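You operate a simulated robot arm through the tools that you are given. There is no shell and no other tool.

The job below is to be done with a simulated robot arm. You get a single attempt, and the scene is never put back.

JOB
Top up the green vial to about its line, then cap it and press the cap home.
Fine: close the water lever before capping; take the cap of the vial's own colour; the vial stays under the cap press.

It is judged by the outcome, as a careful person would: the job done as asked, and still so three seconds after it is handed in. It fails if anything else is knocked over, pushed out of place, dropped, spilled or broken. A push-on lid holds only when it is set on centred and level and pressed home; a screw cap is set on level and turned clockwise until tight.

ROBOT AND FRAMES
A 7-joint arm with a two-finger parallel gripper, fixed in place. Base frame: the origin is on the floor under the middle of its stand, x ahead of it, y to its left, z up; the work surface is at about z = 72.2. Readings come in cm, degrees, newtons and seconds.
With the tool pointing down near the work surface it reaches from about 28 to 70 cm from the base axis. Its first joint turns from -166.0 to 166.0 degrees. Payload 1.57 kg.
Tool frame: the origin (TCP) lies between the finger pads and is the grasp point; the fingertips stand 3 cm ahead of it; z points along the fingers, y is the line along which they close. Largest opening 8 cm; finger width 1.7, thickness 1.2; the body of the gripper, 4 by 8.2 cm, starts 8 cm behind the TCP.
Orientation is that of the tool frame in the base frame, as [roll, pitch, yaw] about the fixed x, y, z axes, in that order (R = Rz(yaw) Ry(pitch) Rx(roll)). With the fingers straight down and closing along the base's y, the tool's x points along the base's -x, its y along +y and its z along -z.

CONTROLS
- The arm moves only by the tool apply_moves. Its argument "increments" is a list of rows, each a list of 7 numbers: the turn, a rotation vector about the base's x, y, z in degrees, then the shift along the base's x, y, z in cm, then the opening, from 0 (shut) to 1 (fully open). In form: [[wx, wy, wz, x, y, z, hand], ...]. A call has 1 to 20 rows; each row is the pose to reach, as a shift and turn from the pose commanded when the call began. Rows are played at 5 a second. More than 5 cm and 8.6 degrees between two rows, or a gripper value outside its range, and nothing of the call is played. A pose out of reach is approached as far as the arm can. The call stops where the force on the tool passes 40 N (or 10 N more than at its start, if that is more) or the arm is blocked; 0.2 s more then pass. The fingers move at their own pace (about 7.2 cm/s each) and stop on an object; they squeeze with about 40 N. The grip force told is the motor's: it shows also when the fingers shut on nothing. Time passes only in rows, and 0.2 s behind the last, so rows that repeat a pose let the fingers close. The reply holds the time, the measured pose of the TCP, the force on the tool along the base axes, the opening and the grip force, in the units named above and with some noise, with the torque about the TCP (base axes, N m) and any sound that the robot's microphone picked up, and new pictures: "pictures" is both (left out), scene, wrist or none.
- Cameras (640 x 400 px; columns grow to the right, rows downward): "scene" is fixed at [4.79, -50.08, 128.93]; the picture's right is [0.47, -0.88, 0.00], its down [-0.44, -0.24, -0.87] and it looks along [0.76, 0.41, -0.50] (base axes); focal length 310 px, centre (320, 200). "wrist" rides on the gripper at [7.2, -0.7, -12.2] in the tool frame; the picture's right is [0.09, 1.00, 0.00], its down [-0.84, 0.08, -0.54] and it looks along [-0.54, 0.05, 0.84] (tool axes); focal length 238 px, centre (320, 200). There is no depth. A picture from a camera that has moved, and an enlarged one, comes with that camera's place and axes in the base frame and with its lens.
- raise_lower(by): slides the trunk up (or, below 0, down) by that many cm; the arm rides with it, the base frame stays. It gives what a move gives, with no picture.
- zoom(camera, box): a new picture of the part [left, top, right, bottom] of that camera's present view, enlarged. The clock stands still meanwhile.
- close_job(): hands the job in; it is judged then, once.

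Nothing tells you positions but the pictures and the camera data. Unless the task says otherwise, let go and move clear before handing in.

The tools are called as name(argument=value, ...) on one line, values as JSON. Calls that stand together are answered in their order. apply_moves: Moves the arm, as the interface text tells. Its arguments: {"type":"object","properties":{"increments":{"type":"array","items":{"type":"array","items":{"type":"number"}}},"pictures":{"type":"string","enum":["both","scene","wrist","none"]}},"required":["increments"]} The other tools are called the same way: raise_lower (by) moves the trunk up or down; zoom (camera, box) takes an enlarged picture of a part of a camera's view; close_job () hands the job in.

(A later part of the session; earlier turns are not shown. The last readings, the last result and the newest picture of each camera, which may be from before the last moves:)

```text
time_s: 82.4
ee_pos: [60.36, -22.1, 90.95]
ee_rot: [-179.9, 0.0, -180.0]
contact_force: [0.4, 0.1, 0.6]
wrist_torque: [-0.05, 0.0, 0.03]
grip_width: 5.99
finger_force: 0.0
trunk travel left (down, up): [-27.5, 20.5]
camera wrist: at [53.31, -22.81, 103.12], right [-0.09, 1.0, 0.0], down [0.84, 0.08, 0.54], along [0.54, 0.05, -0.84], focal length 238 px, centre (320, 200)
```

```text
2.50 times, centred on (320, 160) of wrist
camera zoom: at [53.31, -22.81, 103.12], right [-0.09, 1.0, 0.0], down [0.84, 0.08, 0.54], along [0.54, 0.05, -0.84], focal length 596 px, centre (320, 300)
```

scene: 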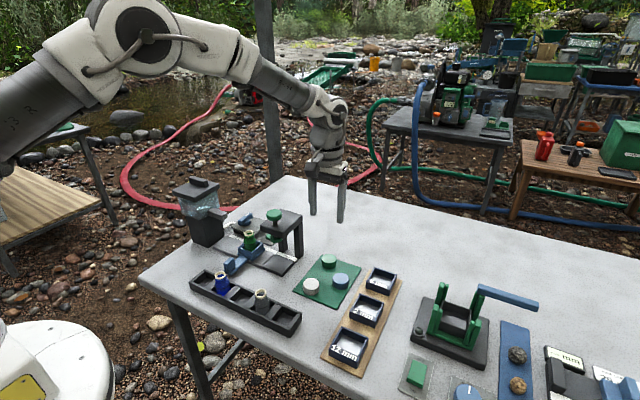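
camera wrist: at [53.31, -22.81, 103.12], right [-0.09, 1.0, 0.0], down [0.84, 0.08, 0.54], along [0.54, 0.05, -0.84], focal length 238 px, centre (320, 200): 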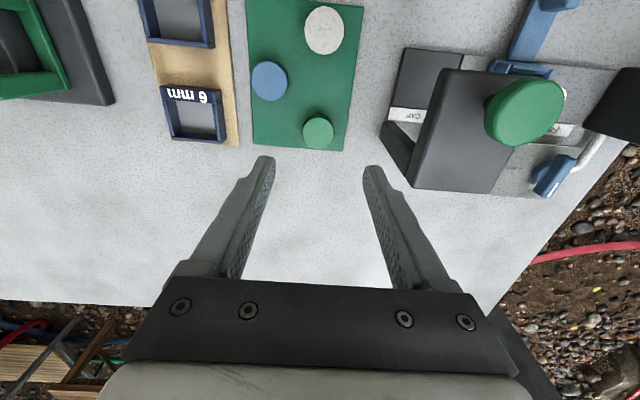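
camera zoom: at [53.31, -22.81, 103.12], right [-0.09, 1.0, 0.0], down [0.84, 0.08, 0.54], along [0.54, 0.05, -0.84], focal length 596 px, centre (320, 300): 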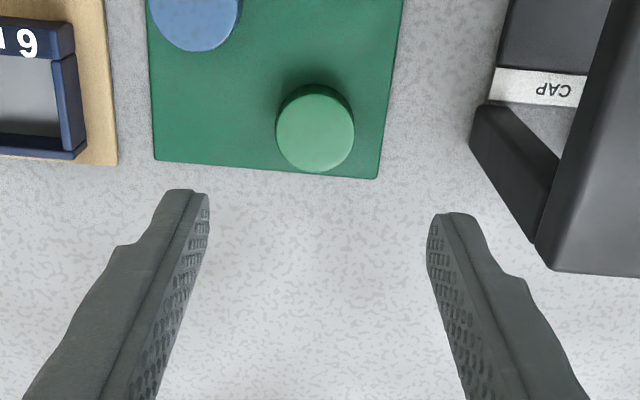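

apply_moves(increments=[[0, 0, 0, 0.8, -0.1, -3, 0.75], [0, 0, 0, 1.6, -0.15, -6, 0.75], [0, 0, 0, 1.75, -0.15, -7, 0.75], [0, 0, 0, 1.75, -0.15, -7, 0.75]], pictures="both")

zoom(camera="wrist", box=[240, 100, 400, 240])

zoom(camera="scene", box=[290, 210, 370, 290])

```text
time_s: 83.4
ee_pos: [62.25, -22.24, 83.92]
ee_rot: [180.0, 0.0, -180.0]
contact_force: [-0.4, 0.4, 0.4]
wrist_torque: [-0.01, 0.05, 0.02]
grip_width: 5.99
finger_force: 0.1
trunk travel left (down, up): [-27.5, 20.5]
camera wrist: at [55.15, -22.84, 96.14], right [-0.09, 1.0, 0.0], down [0.84, 0.08, 0.54], along [0.54, 0.05, -0.84], focal length 238 px, centre (320, 200)
```

scene: 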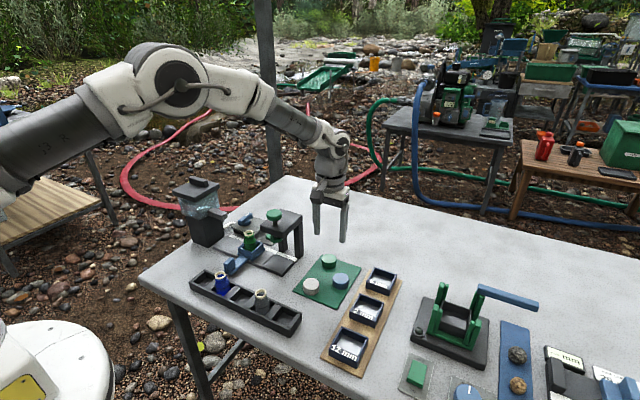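
wrist: 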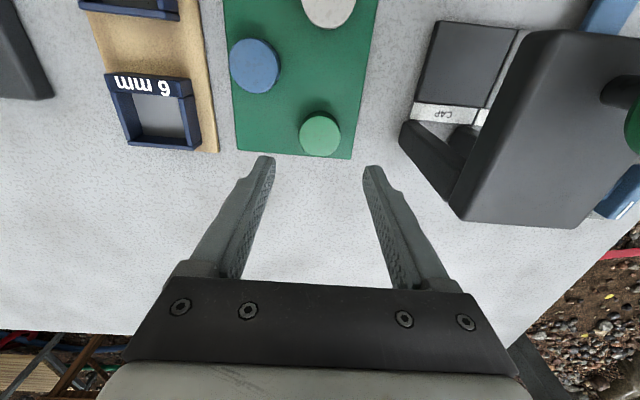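

```text
2.86 times, centred on (320, 170) of wrist
camera zoom: at [55.15, -22.84, 96.14], right [-0.09, 1.0, 0.0], down [0.84, 0.08, 0.54], along [0.54, 0.05, -0.84], focal length 681 px, centre (320, 286)
```

zoom: 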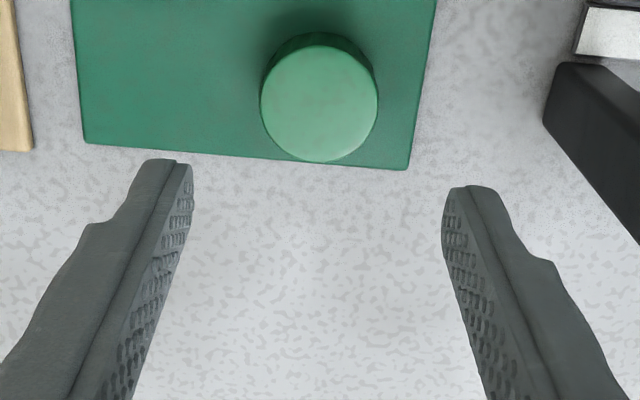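

```text
5.00 times, centred on (330, 250) of scene
camera zoom: at [4.79, -50.08, 128.93], right [0.47, -0.88, 0.0], down [-0.44, -0.24, -0.87], along [0.76, 0.41, -0.5], focal length 1551 px, centre (270, -50)
```

zoom: 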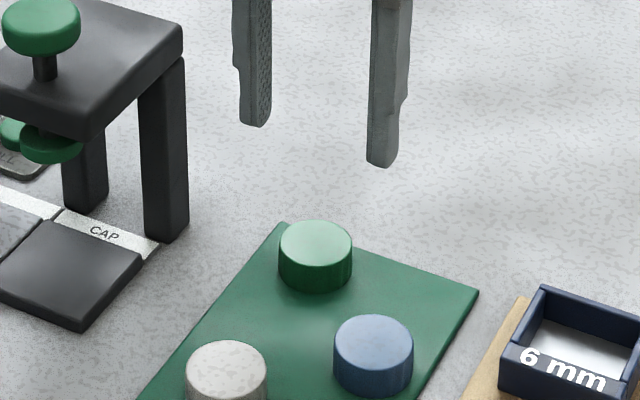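

The green cap is at about (62.1, -22.2), 3.8 cm wide and 1.7–2 cm tall. I'll lower and grip it.

apply_moves(increments=[[0, 0, 0, -0.1, 0, -3, 0.75], [0, 0, 0, -0.1, 0, -6, 0.75], [0, 0, 0, -0.1, 0, -7.7, 0.75], [0, 0, 0, -0.1, 0, -7.9, 0.75], [0, 0, 0, -0.1, 0, -7.9, 0.75]], pictures="wrist")

zoom(camera="wrist", box=[240, 100, 400, 240])

zoom(camera="scene", box=[300, 230, 350, 280])

```text
time_s: 84.6
ee_pos: [61.91, -22.04, 75.96]
ee_rot: [180.0, 0.0, 179.9]
contact_force: [0.5, 0.9, 1.4]
wrist_torque: [-0.01, -0.02, 0.02]
grip_width: 6.0
finger_force: 0.1
trunk travel left (down, up): [-27.5, 20.5]
camera wrist: at [54.88, -22.83, 88.2], right [-0.09, 1.0, 0.0], down [0.84, 0.08, 0.54], along [0.54, 0.05, -0.84], focal length 238 px, centre (320, 200)
```

wrist: 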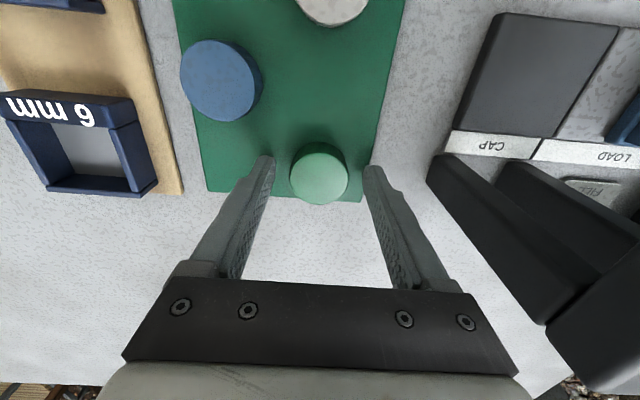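

```text
2.86 times, centred on (320, 170) of wrist
camera zoom: at [54.88, -22.83, 88.2], right [-0.09, 1.0, 0.0], down [0.84, 0.08, 0.54], along [0.54, 0.05, -0.84], focal length 681 px, centre (320, 286)
```

zoom: 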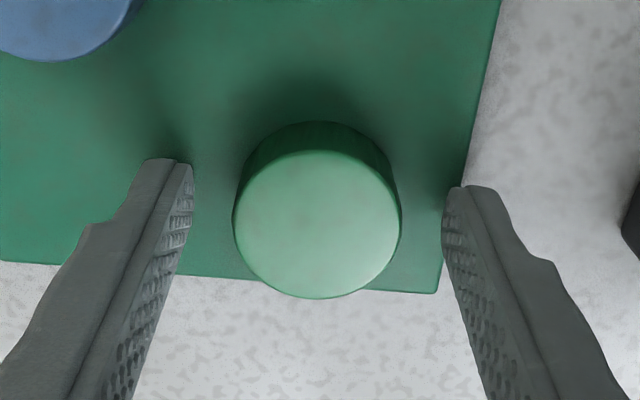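

```text
8.00 times, centred on (325, 255) of scene
camera zoom: at [4.79, -50.08, 128.93], right [0.47, -0.88, 0.0], down [-0.44, -0.24, -0.87], along [0.76, 0.41, -0.5], focal length 2482 px, centre (280, -240)
```

zoom: 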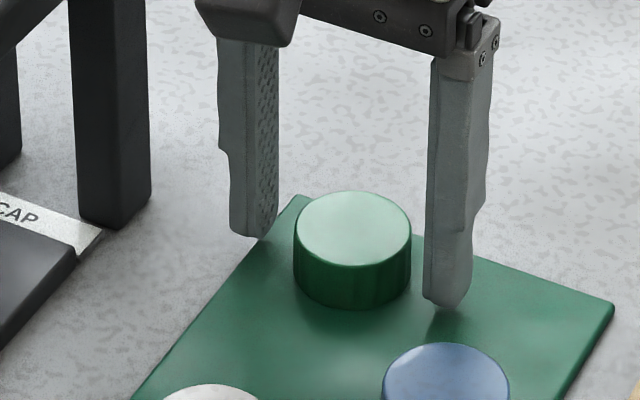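

apply_moves(increments=[[0, 0, 0, 0, 0, 0, 0.5], [0, 0, 0, 0, 0, 0, 0.4], [0, 0, 0, 0, 0, 0, 0.2], [0, 0, 0, 0, 0, 0, 0], [0, 0, 0, 0, 0, 0, 0]], pictures="wrist")

zoom(camera="wrist", box=[240, 100, 400, 240])

zoom(camera="scene", box=[300, 230, 350, 280])

```text
time_s: 85.8
ee_pos: [61.96, -22.1, 76.0]
ee_rot: [179.9, 0.1, -180.0]
contact_force: [0.0, -0.8, 0.3]
wrist_torque: [-0.02, 0.0, 0.0]
grip_width: 3.77
finger_force: 40.1
trunk travel left (down, up): [-27.5, 20.5]
camera wrist: at [54.88, -22.83, 88.21], right [-0.09, 1.0, 0.0], down [0.84, 0.08, 0.54], along [0.54, 0.05, -0.84], focal length 238 px, centre (320, 200)
```

wrist: 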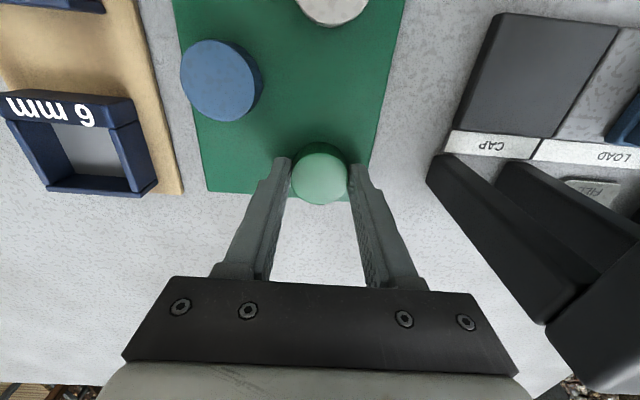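

```text
2.86 times, centred on (320, 170) of wrist
camera zoom: at [54.88, -22.83, 88.21], right [-0.09, 1.0, 0.0], down [0.84, 0.08, 0.54], along [0.54, 0.05, -0.84], focal length 681 px, centre (320, 286)
```

zoom: 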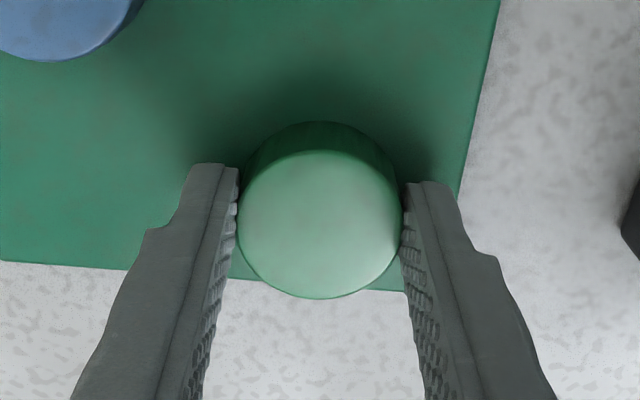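

```text
8.00 times, centred on (325, 255) of scene
camera zoom: at [4.79, -50.08, 128.93], right [0.47, -0.88, 0.0], down [-0.44, -0.24, -0.87], along [0.76, 0.41, -0.5], focal length 2482 px, centre (280, -240)
```

zoom: 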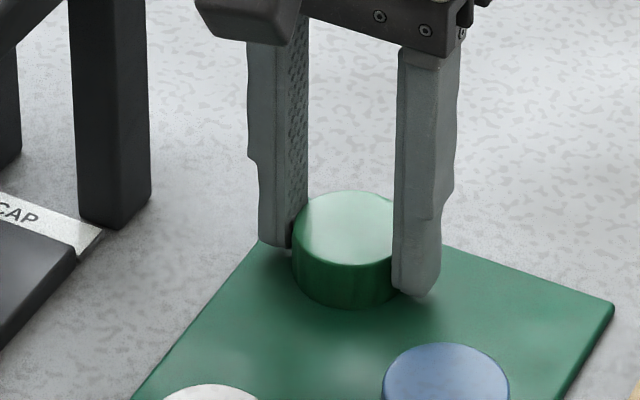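

The cap is held (3.77 cm). I'll lift it, carry it round the -x side of the press, and stop short of the vial to measure the mouth accurately.

apply_moves(increments=[[0, 0, 0, 0, 0, 2, 0], [0, 0, 0, 0, 0, 6, 0], [0, 0, 0, 0, 0, 10.5, 0], [0, 0, 0, 0, 0, 15, 0], [0, 0, 0, -2, 0, 19, 0], [0, 0, 0, -6, 1, 21, 0], [0, 0, 0, -10, 2.5, 21, 0], [0, 0, 0, -13.5, 5, 21, 0], [0, 0, 0, -14.7, 9, 21, 0], [0, 0, 0, -14.7, 13.5, 21, 0], [0, 0, 0, -14.7, 18, 20, 0], [0, 0, 0, -14.7, 20.7, 17, 0], [0, 0, 0, -14.7, 20.7, 13, 0], [0, 0, 0, -14.7, 20.7, 12, 0], [0, 0, 0, -14.7, 20.7, 12, 0]], pictures="both")

zoom(camera="wrist", box=[240, 120, 400, 280])

zoom(camera="wrist", box=[290, 190, 350, 240])

```text
time_s: 89.0
ee_pos: [47.39, -1.49, 87.98]
ee_rot: [-180.0, 0.0, -180.0]
contact_force: [0.3, 0.8, 0.5]
wrist_torque: [0.01, 0.01, 0.03]
grip_width: 3.77
finger_force: 39.8
trunk travel left (down, up): [-27.5, 20.5]
camera wrist: at [40.18, -2.2, 100.21], right [-0.09, 1.0, 0.0], down [0.84, 0.08, 0.54], along [0.54, 0.05, -0.84], focal length 238 px, centre (320, 200)
```

scene: 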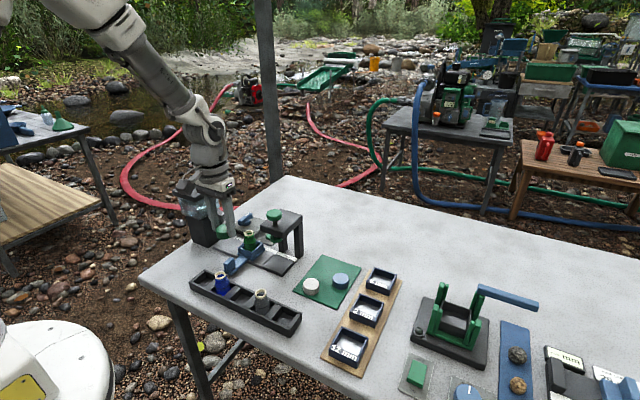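
wrist: 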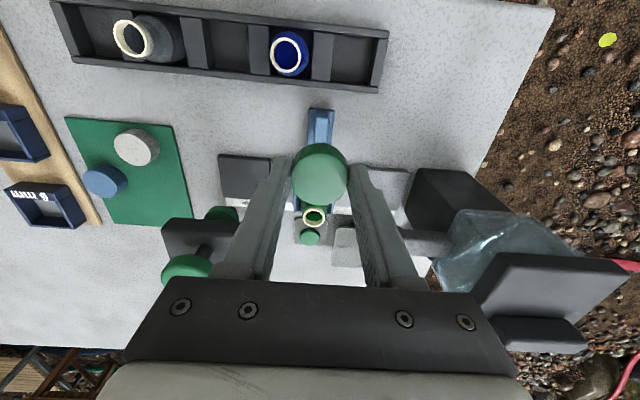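

```text
2.50 times, centred on (320, 200) of wrist
camera zoom: at [40.18, -2.2, 100.21], right [-0.09, 1.0, 0.0], down [0.84, 0.08, 0.54], along [0.54, 0.05, -0.84], focal length 596 px, centre (320, 200)
```

zoom: 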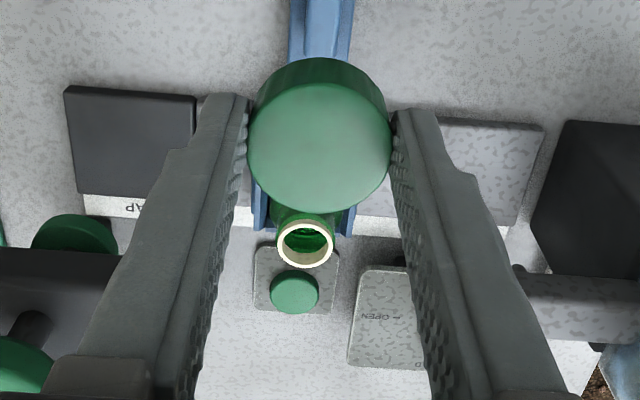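

```text
8.00 times, centred on (320, 215) of wrist
camera zoom: at [40.18, -2.2, 100.21], right [-0.09, 1.0, 0.0], down [0.84, 0.08, 0.54], along [0.54, 0.05, -0.84], focal length 1907 px, centre (320, 80)
```

zoom: 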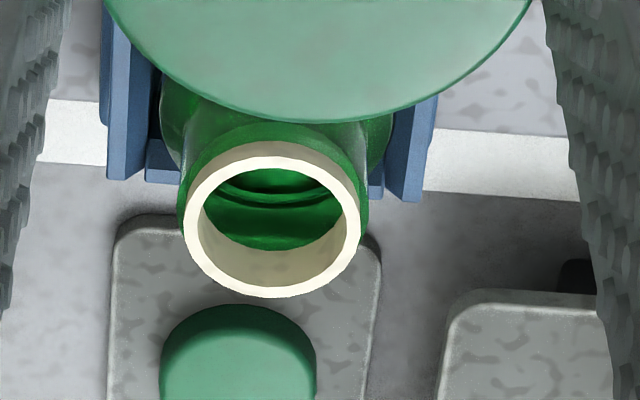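

apply_moves(increments=[[0, 0, 0, 3, 0.1, 0, 0], [0, 0, 0, 6, 0.1, 0, 0], [0, 0, 0, 8.25, 0.1, -0.5, 0], [0, 0, 0, 8.25, 0.1, -2.5, 0], [0, 0, 0, 8.25, 0.1, -3, 0], [0, 0, 0, 8.25, 0.1, -3, 0]], pictures="both")

zoom(camera="wrist", box=[260, 120, 380, 280])

zoom(camera="scene", box=[225, 200, 275, 260])

```text
time_s: 90.4
ee_pos: [55.59, -1.45, 85.04]
ee_rot: [-180.0, 0.0, -180.0]
contact_force: [-0.4, 0.0, 0.0]
wrist_torque: [-0.02, 0.01, 0.04]
grip_width: 3.8
finger_force: 39.8
trunk travel left (down, up): [-27.5, 20.5]
camera wrist: at [48.49, -2.09, 97.24], right [-0.09, 1.0, 0.0], down [0.84, 0.08, 0.54], along [0.54, 0.05, -0.84], focal length 238 px, centre (320, 200)
```

scene: 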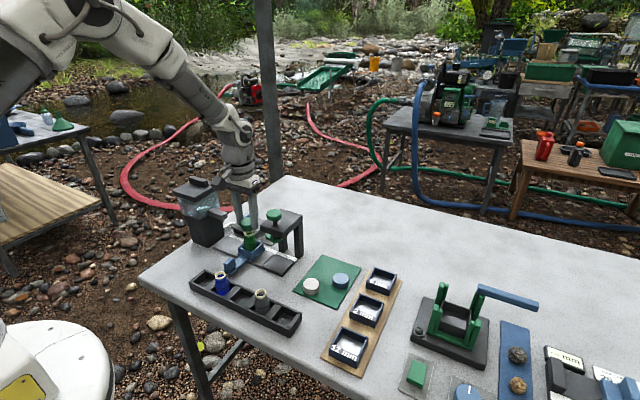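
wrist: 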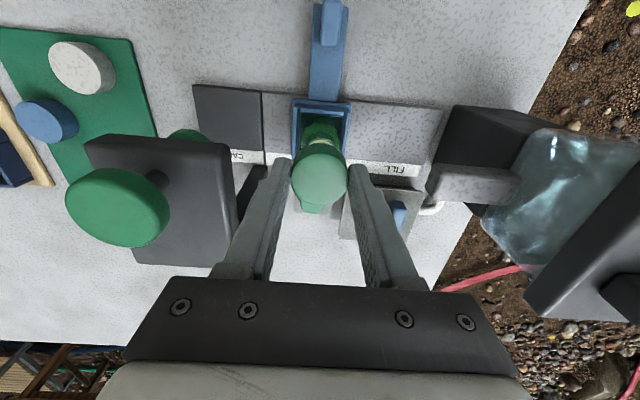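

```text
2.50 times, centred on (320, 200) of wrist
camera zoom: at [48.49, -2.09, 97.24], right [-0.09, 1.0, 0.0], down [0.84, 0.08, 0.54], along [0.54, 0.05, -0.84], focal length 596 px, centre (320, 200)
```

zoom: 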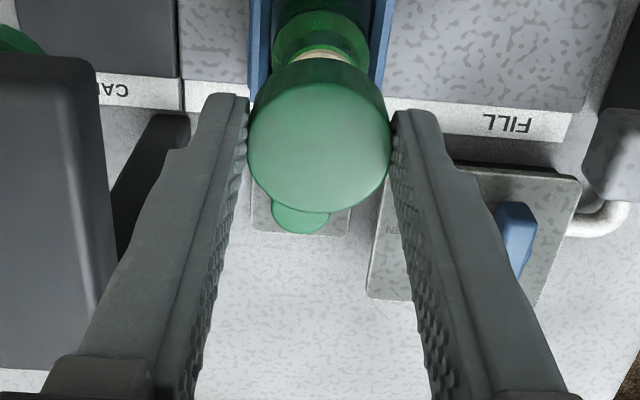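

```text
6.67 times, centred on (250, 230) of scene
camera zoom: at [4.79, -50.08, 128.93], right [0.47, -0.88, 0.0], down [-0.44, -0.24, -0.87], along [0.76, 0.41, -0.5], focal length 2068 px, centre (787, 0)
```

zoom: 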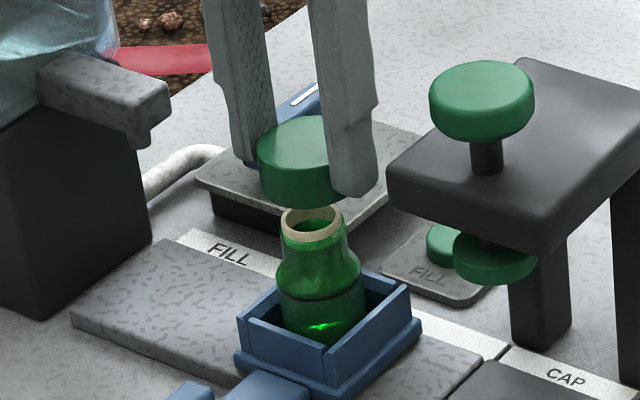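

The cap is aligned over the mouth to within about half a millimetre in both views. I'll shift +0.05 in y and lower gently, watching the force.

apply_moves(increments=[[0, 0, 0, 0, 0.05, -0.5, 0], [0, 0, 0, 0, 0.05, -1.0, 0], [0, 0, 0, 0, 0.05, -1.3, 0]], pictures="scene")

zoom(camera="scene", box=[230, 205, 270, 255])

```text
time_s: 91.2
ee_pos: [55.66, -1.3, 83.69]
ee_rot: [180.0, 0.0, -180.0]
contact_force: [-0.9, 0.9, 0.4]
wrist_torque: [0.01, -0.01, 0.01]
grip_width: 3.8
finger_force: 39.7
trunk travel left (down, up): [-27.5, 20.5]
```

scene: 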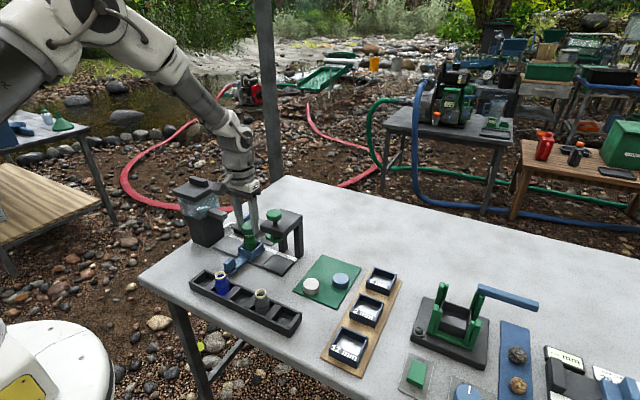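

```text
8.00 times, centred on (250, 230) of scene
camera zoom: at [4.79, -50.08, 128.93], right [0.47, -0.88, 0.0], down [-0.44, -0.24, -0.87], along [0.76, 0.41, -0.5], focal length 2482 px, centre (880, -40)
```

zoom: 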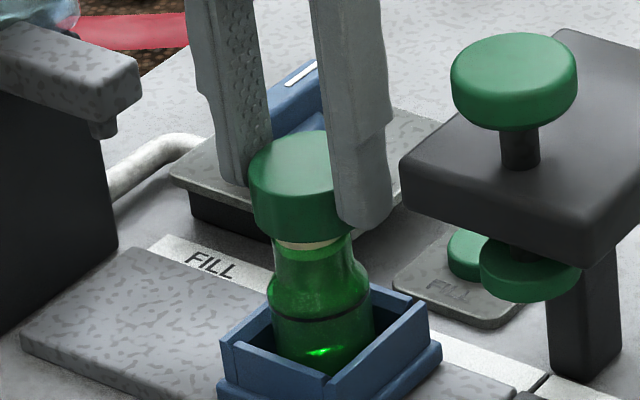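

apply_moves(increments=[[0, 0, 0, 0, 0, -0.2, 0]], pictures="none")

zoom(camera="scene", box=[235, 215, 265, 245])

```text
time_s: 91.6
ee_pos: [55.61, -1.28, 83.54]
ee_rot: [-180.0, 0.0, 180.0]
contact_force: [0.7, -0.4, -0.3]
wrist_torque: [0.04, 0.02, -0.01]
grip_width: 3.78
finger_force: 39.5
trunk travel left (down, up): [-27.5, 20.5]
```

```text
13.33 times, centred on (250, 230) of scene
camera zoom: at [4.79, -50.08, 128.93], right [0.47, -0.88, 0.0], down [-0.44, -0.24, -0.87], along [0.76, 0.41, -0.5], focal length 4137 px, centre (1253, -200)
```

zoom: 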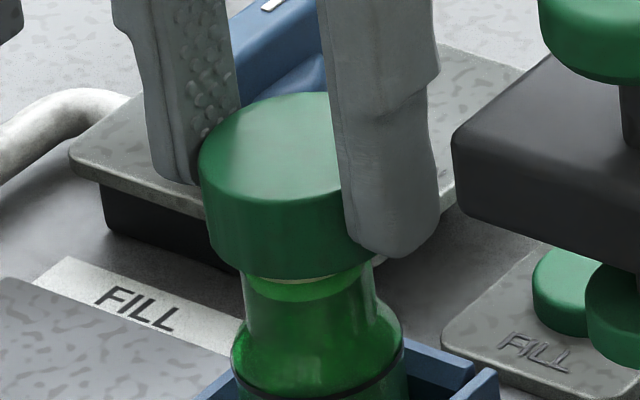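

apply_moves(increments=[[0, 0, 0, 0, 0, -0.2, 0]], pictures="none")

zoom(camera="scene", box=[235, 215, 265, 245])

```text
time_s: 92.0
ee_pos: [55.56, -1.36, 83.31]
ee_rot: [-180.0, -0.2, 179.9]
contact_force: [-0.1, -0.6, 0.6]
wrist_torque: [0.01, 0.0, 0.0]
grip_width: 3.8
finger_force: 39.4
trunk travel left (down, up): [-27.5, 20.5]
```

```text
13.33 times, centred on (250, 230) of scene
camera zoom: at [4.79, -50.08, 128.93], right [0.47, -0.88, 0.0], down [-0.44, -0.24, -0.87], along [0.76, 0.41, -0.5], focal length 4137 px, centre (1253, -200)
```

zoom: 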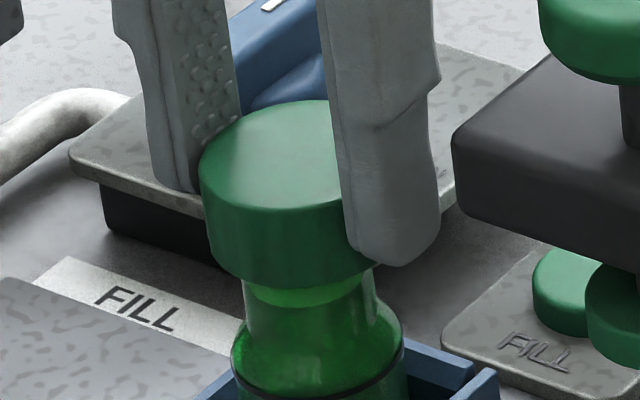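

apply_moves(increments=[[0, 0, 0, 0, 0, -0.2, 0]], pictures="none")

apply_moves(increments=[[0, 0, 0, 0, 0, -0.2, 0]], pictures="none")

zoom(camera="scene", box=[235, 215, 265, 245])

```text
time_s: 92.4
ee_pos: [55.6, -1.31, 83.17]
ee_rot: [179.9, 0.0, -179.9]
contact_force: [-0.4, 0.0, 1.2]
wrist_torque: [0.0, 0.01, 0.02]
grip_width: 3.78
finger_force: 39.6
trunk travel left (down, up): [-27.5, 20.5]
```

```text
time_s: 92.8
ee_pos: [55.61, -1.29, 83.18]
ee_rot: [179.9, 0.0, 179.9]
contact_force: [-3.3, 0.8, 13.3]
wrist_torque: [-0.08, 0.28, -0.02]
grip_width: 3.82
finger_force: 40.1
trunk travel left (down, up): [-27.5, 20.5]
```

```text
13.33 times, centred on (250, 230) of scene
camera zoom: at [4.79, -50.08, 128.93], right [0.47, -0.88, 0.0], down [-0.44, -0.24, -0.87], along [0.76, 0.41, -0.5], focal length 4137 px, centre (1253, -200)
```

zoom: 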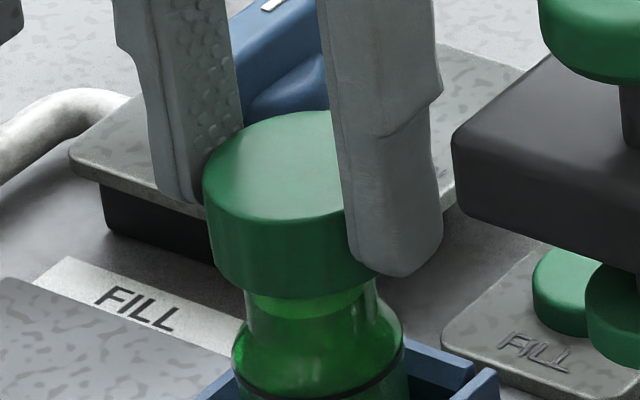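

Contact at 13 N, with torque suggesting the -x side of the rim touches first. I'll lift slightly, nudge -x, and try again.

apply_moves(increments=[[0, 0, 0, 0, 0, 0.35, 0], [0, 0, 0, -0.08, 0, 0.35, 0], [0, 0, 0, -0.08, 0, 0.15, 0]], pictures="none")

apply_moves(increments=[[0, 0, 0, 0, 0, -0.1, 0]], pictures="none")

```text
time_s: 93.6
ee_pos: [55.47, -1.34, 83.05]
ee_rot: [-179.9, 0.1, -180.0]
contact_force: [0.0, -0.8, 3.0]
wrist_torque: [-0.03, 0.0, -0.02]
grip_width: 3.81
finger_force: 40.3
trunk travel left (down, up): [-27.5, 20.5]
```

```text
time_s: 94.0
ee_pos: [55.5, -1.29, 83.09]
ee_rot: [-180.0, 0.1, 179.9]
contact_force: [0.1, 0.0, 9.4]
wrist_torque: [-0.01, 0.08, 0.0]
grip_width: 3.79
finger_force: 40.1
trunk travel left (down, up): [-27.5, 20.5]
```

The load is now balanced, so the cap sits square on the rim. I'll ease the downforce and open the fingers to leave it there.

apply_moves(increments=[[0, 0, 0, 0, 0, 0.1, 0], [0, 0, 0, 0, 0, 0.1, 0.55], [0, 0, 0, 0, 0, 0.1, 0.62], [0, 0, 0, 0, 0, 0.1, 0.65]], pictures="both")

zoom(camera="scene", box=[235, 205, 285, 245])

zoom(camera="wrist", box=[260, 120, 380, 280])

```text
time_s: 95.0
ee_pos: [55.59, -1.32, 83.03]
ee_rot: [-180.0, 0.0, 180.0]
contact_force: [0.7, -0.3, -0.4]
wrist_torque: [0.02, 0.02, -0.01]
grip_width: 5.21
finger_force: 0.1
trunk travel left (down, up): [-27.5, 20.5]
camera wrist: at [48.38, -1.97, 95.26], right [-0.09, 1.0, 0.0], down [0.84, 0.08, 0.54], along [0.54, 0.05, -0.84], focal length 238 px, centre (320, 200)
```

scene: 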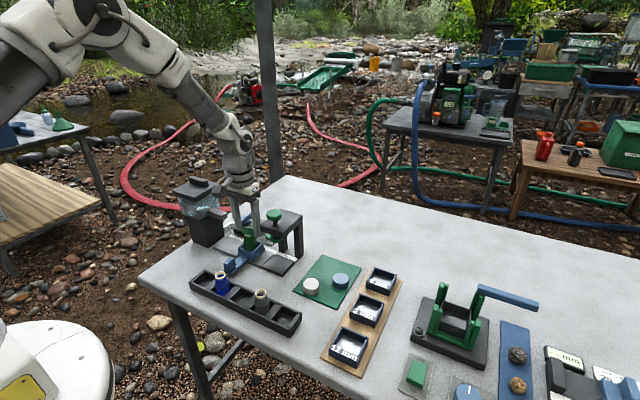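
wrist: 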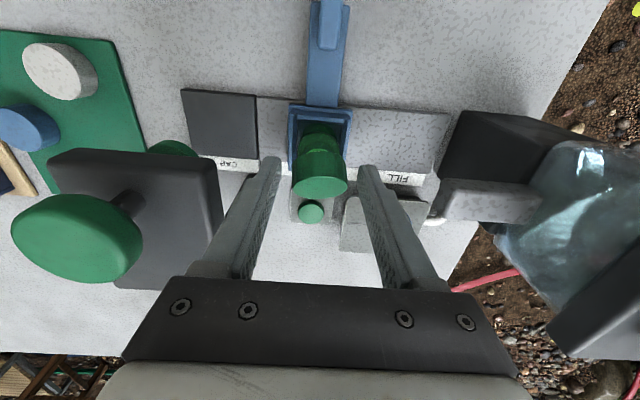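

```text
10.00 times, centred on (260, 225) of scene
camera zoom: at [4.79, -50.08, 128.93], right [0.47, -0.88, 0.0], down [-0.44, -0.24, -0.87], along [0.76, 0.41, -0.5], focal length 3103 px, centre (920, -50)
```

zoom: 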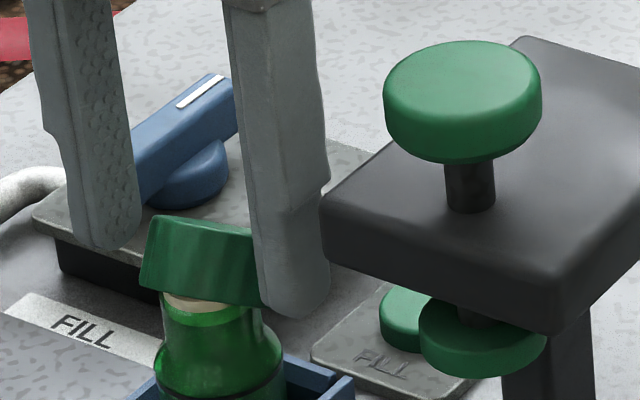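

```text
2.50 times, centred on (320, 200) of wrist
camera zoom: at [48.38, -1.97, 95.26], right [-0.09, 1.0, 0.0], down [0.84, 0.08, 0.54], along [0.54, 0.05, -0.84], focal length 596 px, centre (320, 200)
```

zoom: 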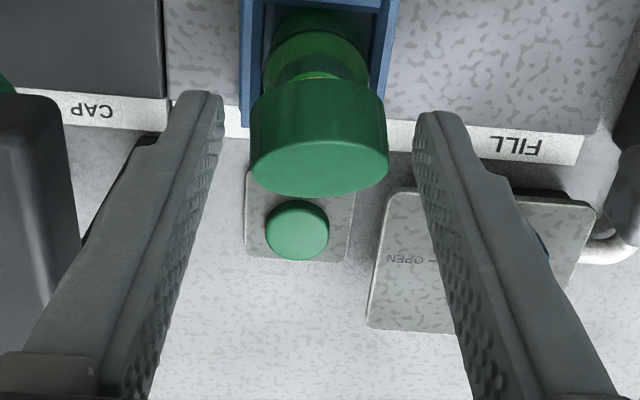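

The cap tipped about 40° toward +x when released: its -x skirt was sitting on the rim, so it was set down too far to +x. It's resting stably, so I'll re-grip it in place, lift it and correct it.

apply_moves(increments=[[0, 0, 0, 0, 0, -0.1, 0.58], [0, 0, 0, 0, 0, -0.1, 0.5], [0, 0, 0, 0, 0, -0.1, 0.4], [0, 0, 0, 0, 0, -0.1, 0.2], [0, 0, 0, 0, 0, -0.1, 0]], pictures="both")

zoom(camera="scene", box=[230, 205, 280, 245])

zoom(camera="wrist", box=[260, 120, 380, 240])

```text
time_s: 96.2
ee_pos: [55.63, -1.25, 82.91]
ee_rot: [-180.0, 0.0, -180.0]
contact_force: [0.1, -0.1, 0.2]
wrist_torque: [-0.02, 0.03, 0.02]
grip_width: 3.56
finger_force: 40.1
trunk travel left (down, up): [-27.5, 20.5]
camera wrist: at [48.37, -1.99, 95.17], right [-0.09, 1.0, 0.0], down [0.84, 0.08, 0.54], along [0.54, 0.05, -0.84], focal length 238 px, centre (320, 200)
```

scene: 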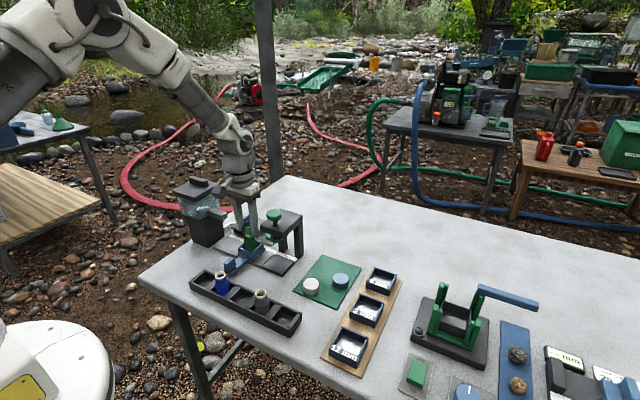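
wrist: 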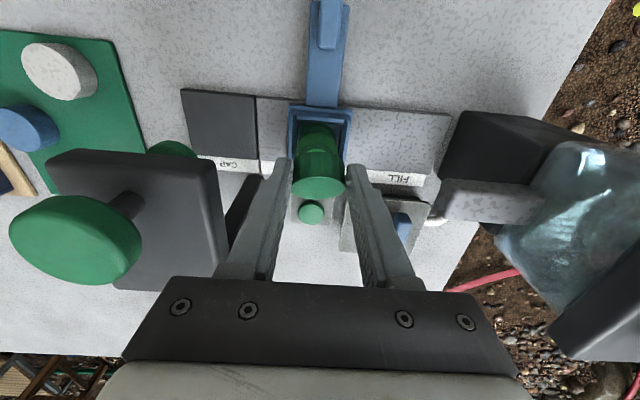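

```text
10.00 times, centred on (255, 225) of scene
camera zoom: at [4.79, -50.08, 128.93], right [0.47, -0.88, 0.0], down [-0.44, -0.24, -0.87], along [0.76, 0.41, -0.5], focal length 3103 px, centre (970, -50)
```

zoom: 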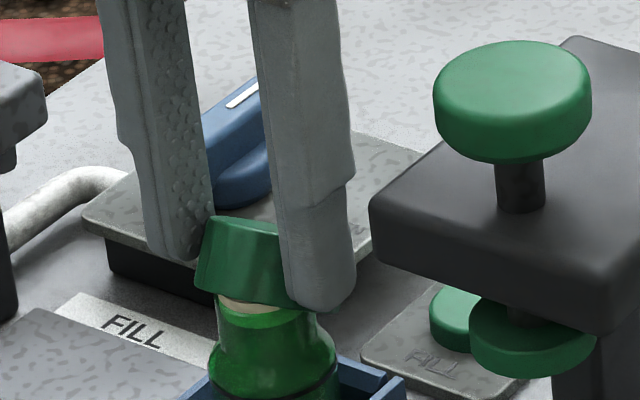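

```text
3.33 times, centred on (320, 180) of wrist
camera zoom: at [48.37, -1.99, 95.17], right [-0.09, 1.0, 0.0], down [0.84, 0.08, 0.54], along [0.54, 0.05, -0.84], focal length 794 px, centre (320, 267)
```

zoom: 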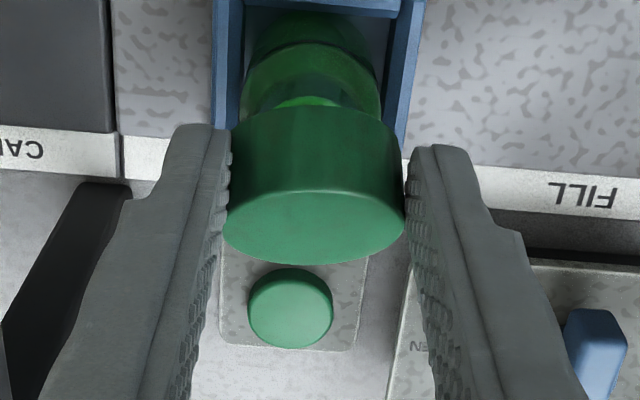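

apply_moves(increments=[[0, 0, 0, 0, 0, 0.4, 0], [0, 0, 0, 0, 0, 1.0, 0], [0, 0, 0, 0, 0, 2, 0], [0, 0, 0, 0, 0, 4, 0], [0, 0, 0, 0, 0, 6, 0], [0, 0, 0, 0, 0, 6, 0]], pictures="both")

zoom(camera="scene", box=[230, 195, 270, 245])

zoom(camera="wrist", box=[260, 120, 380, 240])

```text
time_s: 97.6
ee_pos: [55.58, -1.29, 89.09]
ee_rot: [-179.9, 0.0, 180.0]
contact_force: [0.3, -0.1, -0.2]
wrist_torque: [-0.01, -0.01, 0.0]
grip_width: 3.56
finger_force: 39.7
trunk travel left (down, up): [-27.5, 20.5]
camera wrist: at [48.36, -2.02, 101.23], right [-0.09, 1.0, 0.0], down [0.84, 0.08, 0.54], along [0.54, 0.05, -0.84], focal length 238 px, centre (320, 200)
```

scene: 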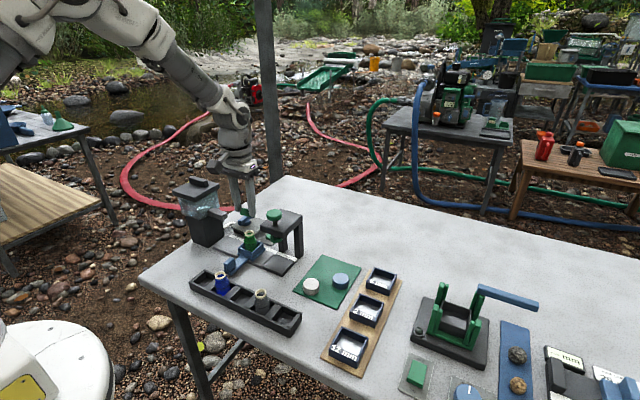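
wrist: 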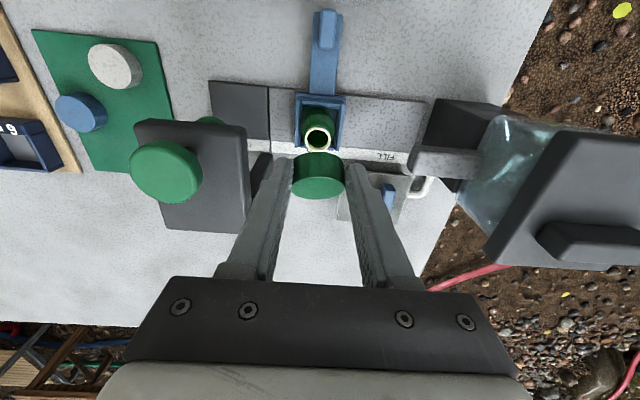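

```text
8.00 times, centred on (250, 220) of scene
camera zoom: at [4.79, -50.08, 128.93], right [0.47, -0.88, 0.0], down [-0.44, -0.24, -0.87], along [0.76, 0.41, -0.5], focal length 2482 px, centre (880, 40)
```

zoom: 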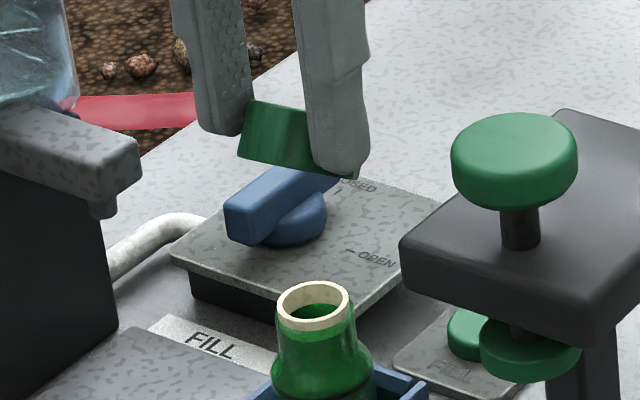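

```text
3.33 times, centred on (320, 180) of wrist
camera zoom: at [48.36, -2.02, 101.23], right [-0.09, 1.0, 0.0], down [0.84, 0.08, 0.54], along [0.54, 0.05, -0.84], focal length 794 px, centre (320, 267)
```

zoom: 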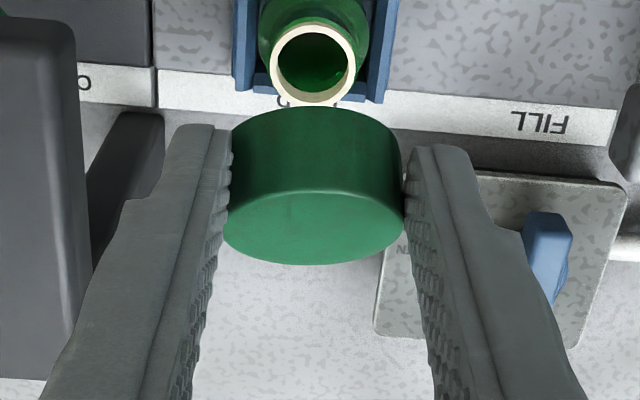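

The cap is secure in the fingers and the vial is undisturbed. I'll carry the cap back to the mat, tilt the hand to level it, set it down flat and take a fresh, well-measured grip.

apply_moves(increments=[[0, 0, 0, 0, 0, 4, 0], [0, 0, 0, -2.5, 0, 8, 0], [0, 0, 0, -7, -1, 8, 0], [0, 0, 0, -8, -5, 8, 0], [0, 0, 0, -8, -9.5, 8, 0], [0, 0, 0, -8, -14, 8, 0], [0, 0, 0, -6, -18, 8, 0], [0, 0, 0, -2, -20.5, 8, 0], [0, 0, 0, 2, -20.9, 8, 0], [0, 0, 0, 3.85, -20.9, 6, 0], [0, 0, 0, 3.85, -20.9, 2, 0], [0, 0, 0, 3.85, -20.9, 2, 0]], pictures="none")

apply_moves(increments=[[0, -8, 0, 0, 0, 0, 0], [0, -16, 0, 0, 0, 0, 0], [0, -24, 0, 0, 0, 0, 0], [0, -32, 0, 0, 0, 0, 0], [0, -35, 0, 0, 0, -3, 0], [0, -35, 0, 0, 0, -6, 0], [0, -35, 0, 0, 0, -6, 0]], pictures="both")

zoom(camera="scene", box=[290, 210, 370, 280])

zoom(camera="wrist", box=[240, 100, 400, 240])

```text
time_s: 100.2
ee_pos: [59.27, -22.2, 90.85]
ee_rot: [180.0, 0.0, -179.9]
contact_force: [-0.1, 0.1, -0.2]
wrist_torque: [-0.02, 0.03, 0.0]
grip_width: 3.5
finger_force: 40.1
trunk travel left (down, up): [-27.5, 20.5]
```

```text
time_s: 101.8
ee_pos: [59.49, -22.14, 85.12]
ee_rot: [-179.9, 34.9, 179.9]
contact_force: [-0.2, 1.5, 0.1]
wrist_torque: [-0.01, -0.02, 0.03]
grip_width: 3.59
finger_force: 39.8
trunk travel left (down, up): [-27.5, 20.5]
camera wrist: at [46.55, -22.93, 90.92], right [-0.08, 1.0, -0.05], down [0.37, 0.08, 0.92], along [0.92, 0.05, -0.38], focal length 238 px, centre (320, 200)
```

scene: 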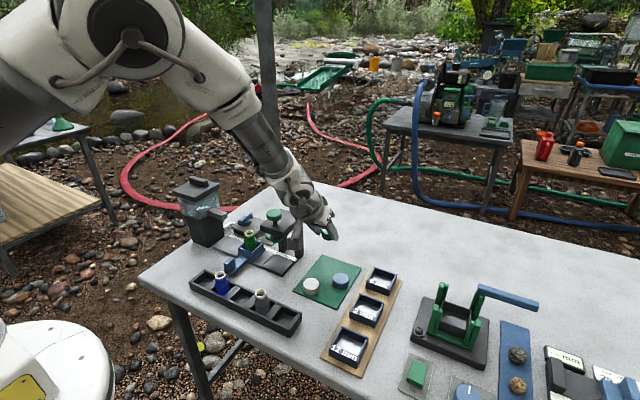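
wrist: 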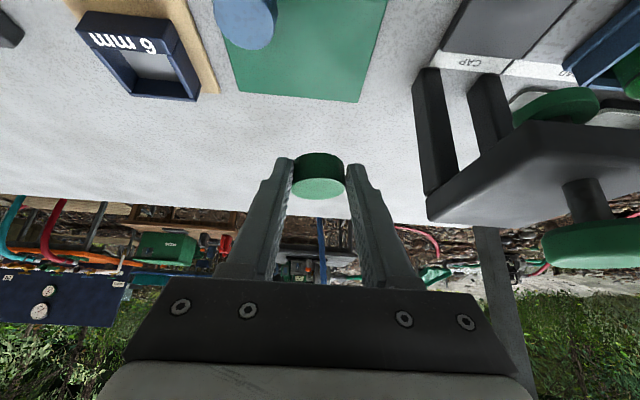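

```text
5.71 times, centred on (330, 245) of scene
camera zoom: at [4.79, -50.08, 128.93], right [0.47, -0.88, 0.0], down [-0.44, -0.24, -0.87], along [0.76, 0.41, -0.5], focal length 1773 px, centre (263, -57)
```

zoom: 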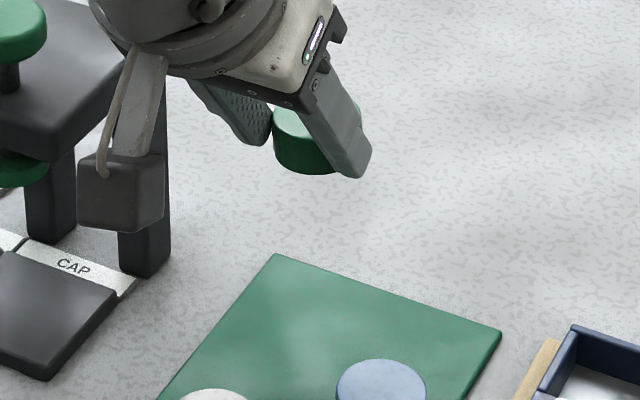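

```text
2.86 times, centred on (320, 170) of wrist
camera zoom: at [46.55, -22.93, 90.92], right [-0.08, 1.0, -0.05], down [0.37, 0.08, 0.92], along [0.92, 0.05, -0.38], focal length 681 px, centre (320, 286)
```

zoom: 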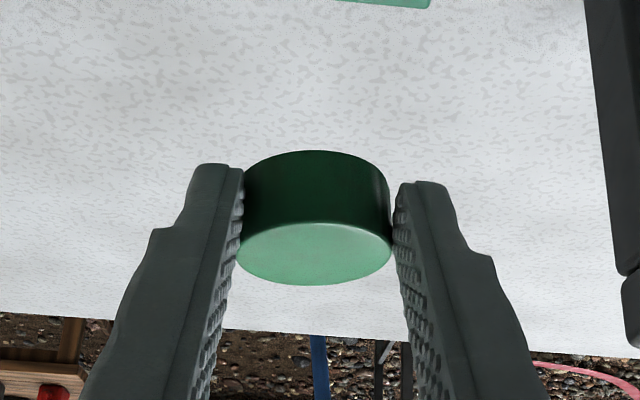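

zoom(camera="scene", box=[318, 220, 352, 250])

```text
13.33 times, centred on (335, 235) of scene
camera zoom: at [4.79, -50.08, 128.93], right [0.47, -0.88, 0.0], down [-0.44, -0.24, -0.87], along [0.76, 0.41, -0.5], focal length 4137 px, centre (120, -267)
```

zoom: 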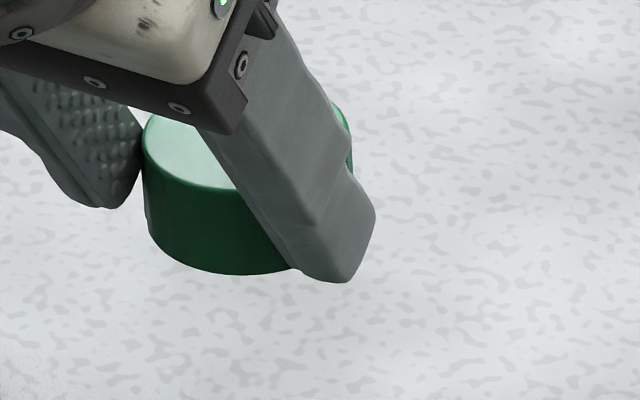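

The cap looks level now, with only a slight lean toward +y. I'll lower it toward the mat in steps.

apply_moves(increments=[[0, 0, 0, 0, 0, -3, 0], [0, 0, 0, 0, 0, -6, 0], [0, 0, 0, 0, 0, -8, 0], [0, 0, 0, 0, 0, -8.8, 0], [0, 0, 0, 0, 0, -8.8, 0]], pictures="both")

zoom(camera="scene", box=[308, 235, 352, 275])

zoom(camera="wrist", box=[240, 100, 400, 240])

```text
time_s: 103.0
ee_pos: [59.44, -22.15, 76.16]
ee_rot: [-180.0, 35.0, -179.9]
contact_force: [0.8, -0.2, -0.3]
wrist_torque: [-0.01, 0.02, 0.01]
grip_width: 3.57
finger_force: 40.4
trunk travel left (down, up): [-27.5, 20.5]
camera wrist: at [46.59, -22.92, 82.06], right [-0.08, 1.0, -0.05], down [0.37, 0.08, 0.92], along [0.92, 0.05, -0.38], focal length 238 px, centre (320, 200)
```

scene: 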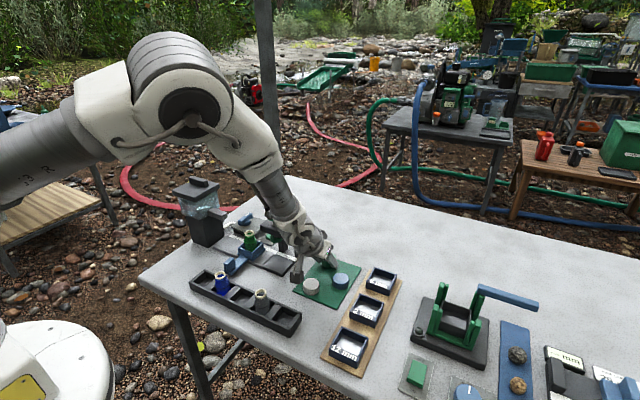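
wrist: 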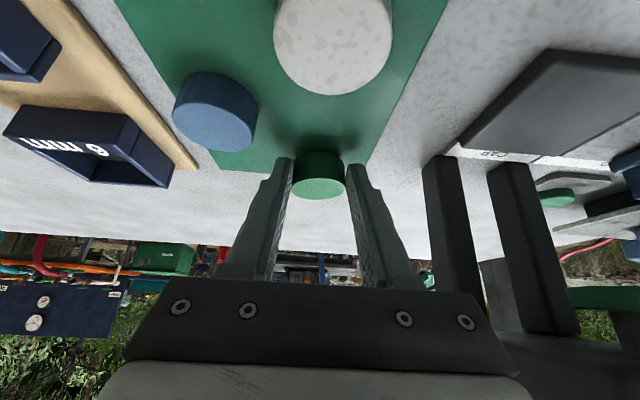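

```text
10.00 times, centred on (330, 255) of scene
camera zoom: at [4.79, -50.08, 128.93], right [0.47, -0.88, 0.0], down [-0.44, -0.24, -0.87], along [0.76, 0.41, -0.5], focal length 3103 px, centre (220, -350)
```

zoom: 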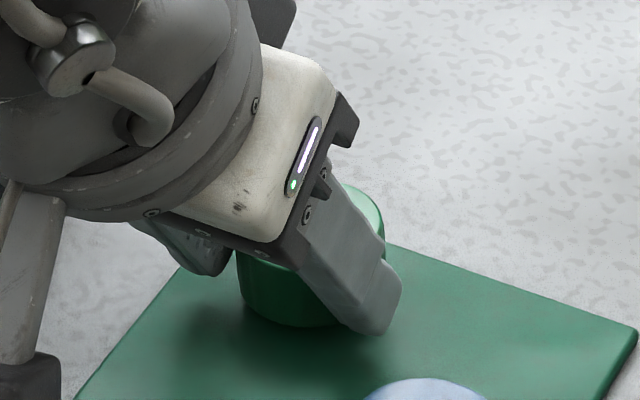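

```text
2.86 times, centred on (320, 170) of wrist
camera zoom: at [46.59, -22.92, 82.06], right [-0.08, 1.0, -0.05], down [0.37, 0.08, 0.92], along [0.92, 0.05, -0.38], focal length 681 px, centre (320, 286)
```

zoom: 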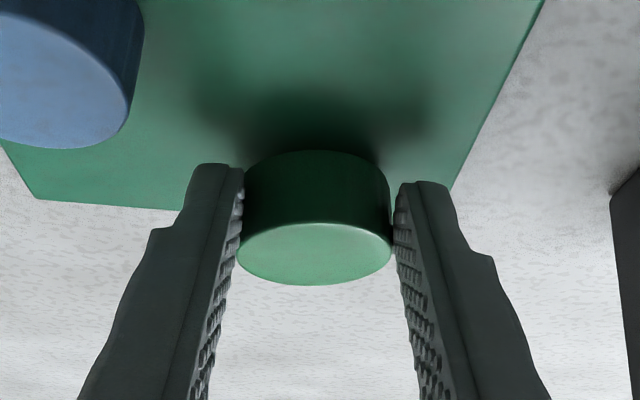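

apply_moves(increments=[[0, 0, 0, 0, 0, -0.2, 0], [0, 0, 0, 0, 0, -0.35, 0]], pictures="none")

zoom(camera="scene", box=[308, 235, 352, 275])

```text
time_s: 103.6
ee_pos: [59.37, -22.28, 75.89]
ee_rot: [179.9, 35.0, 179.9]
contact_force: [0.4, 0.6, -0.1]
wrist_torque: [0.04, 0.01, 0.01]
grip_width: 3.58
finger_force: 39.5
trunk travel left (down, up): [-27.5, 20.5]
```

```text
10.00 times, centred on (330, 255) of scene
camera zoom: at [4.79, -50.08, 128.93], right [0.47, -0.88, 0.0], down [-0.44, -0.24, -0.87], along [0.76, 0.41, -0.5], focal length 3103 px, centre (220, -350)
```

zoom: 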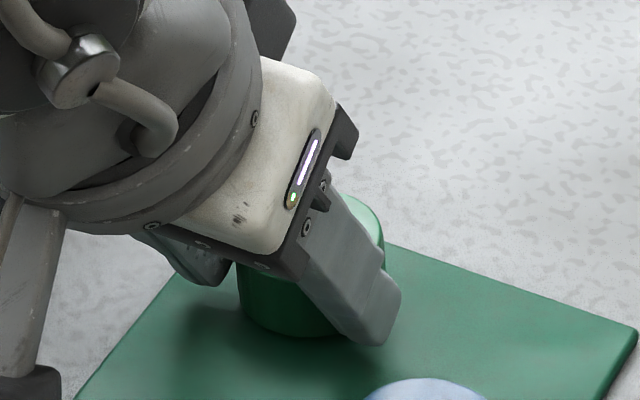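

apply_moves(increments=[[0, 0, 0, 0, 0, -0.2, 0]], pictures="none")

apply_moves(increments=[[0, 0, 0, 0, 0, -0.15, 0]], pictures="none")

```text
time_s: 104.0
ee_pos: [59.5, -22.16, 75.72]
ee_rot: [-180.0, 35.0, -180.0]
contact_force: [-1.7, 0.0, 3.5]
wrist_torque: [0.07, -0.01, 0.07]
grip_width: 3.62
finger_force: 40.0
trunk travel left (down, up): [-27.5, 20.5]
```

```text
time_s: 104.4
ee_pos: [59.5, -22.31, 75.68]
ee_rot: [180.0, 35.2, -180.0]
contact_force: [-4.5, 0.6, 13.3]
wrist_torque: [0.29, -0.12, 0.09]
grip_width: 3.6
finger_force: 39.9
trunk travel left (down, up): [-27.5, 20.5]
```

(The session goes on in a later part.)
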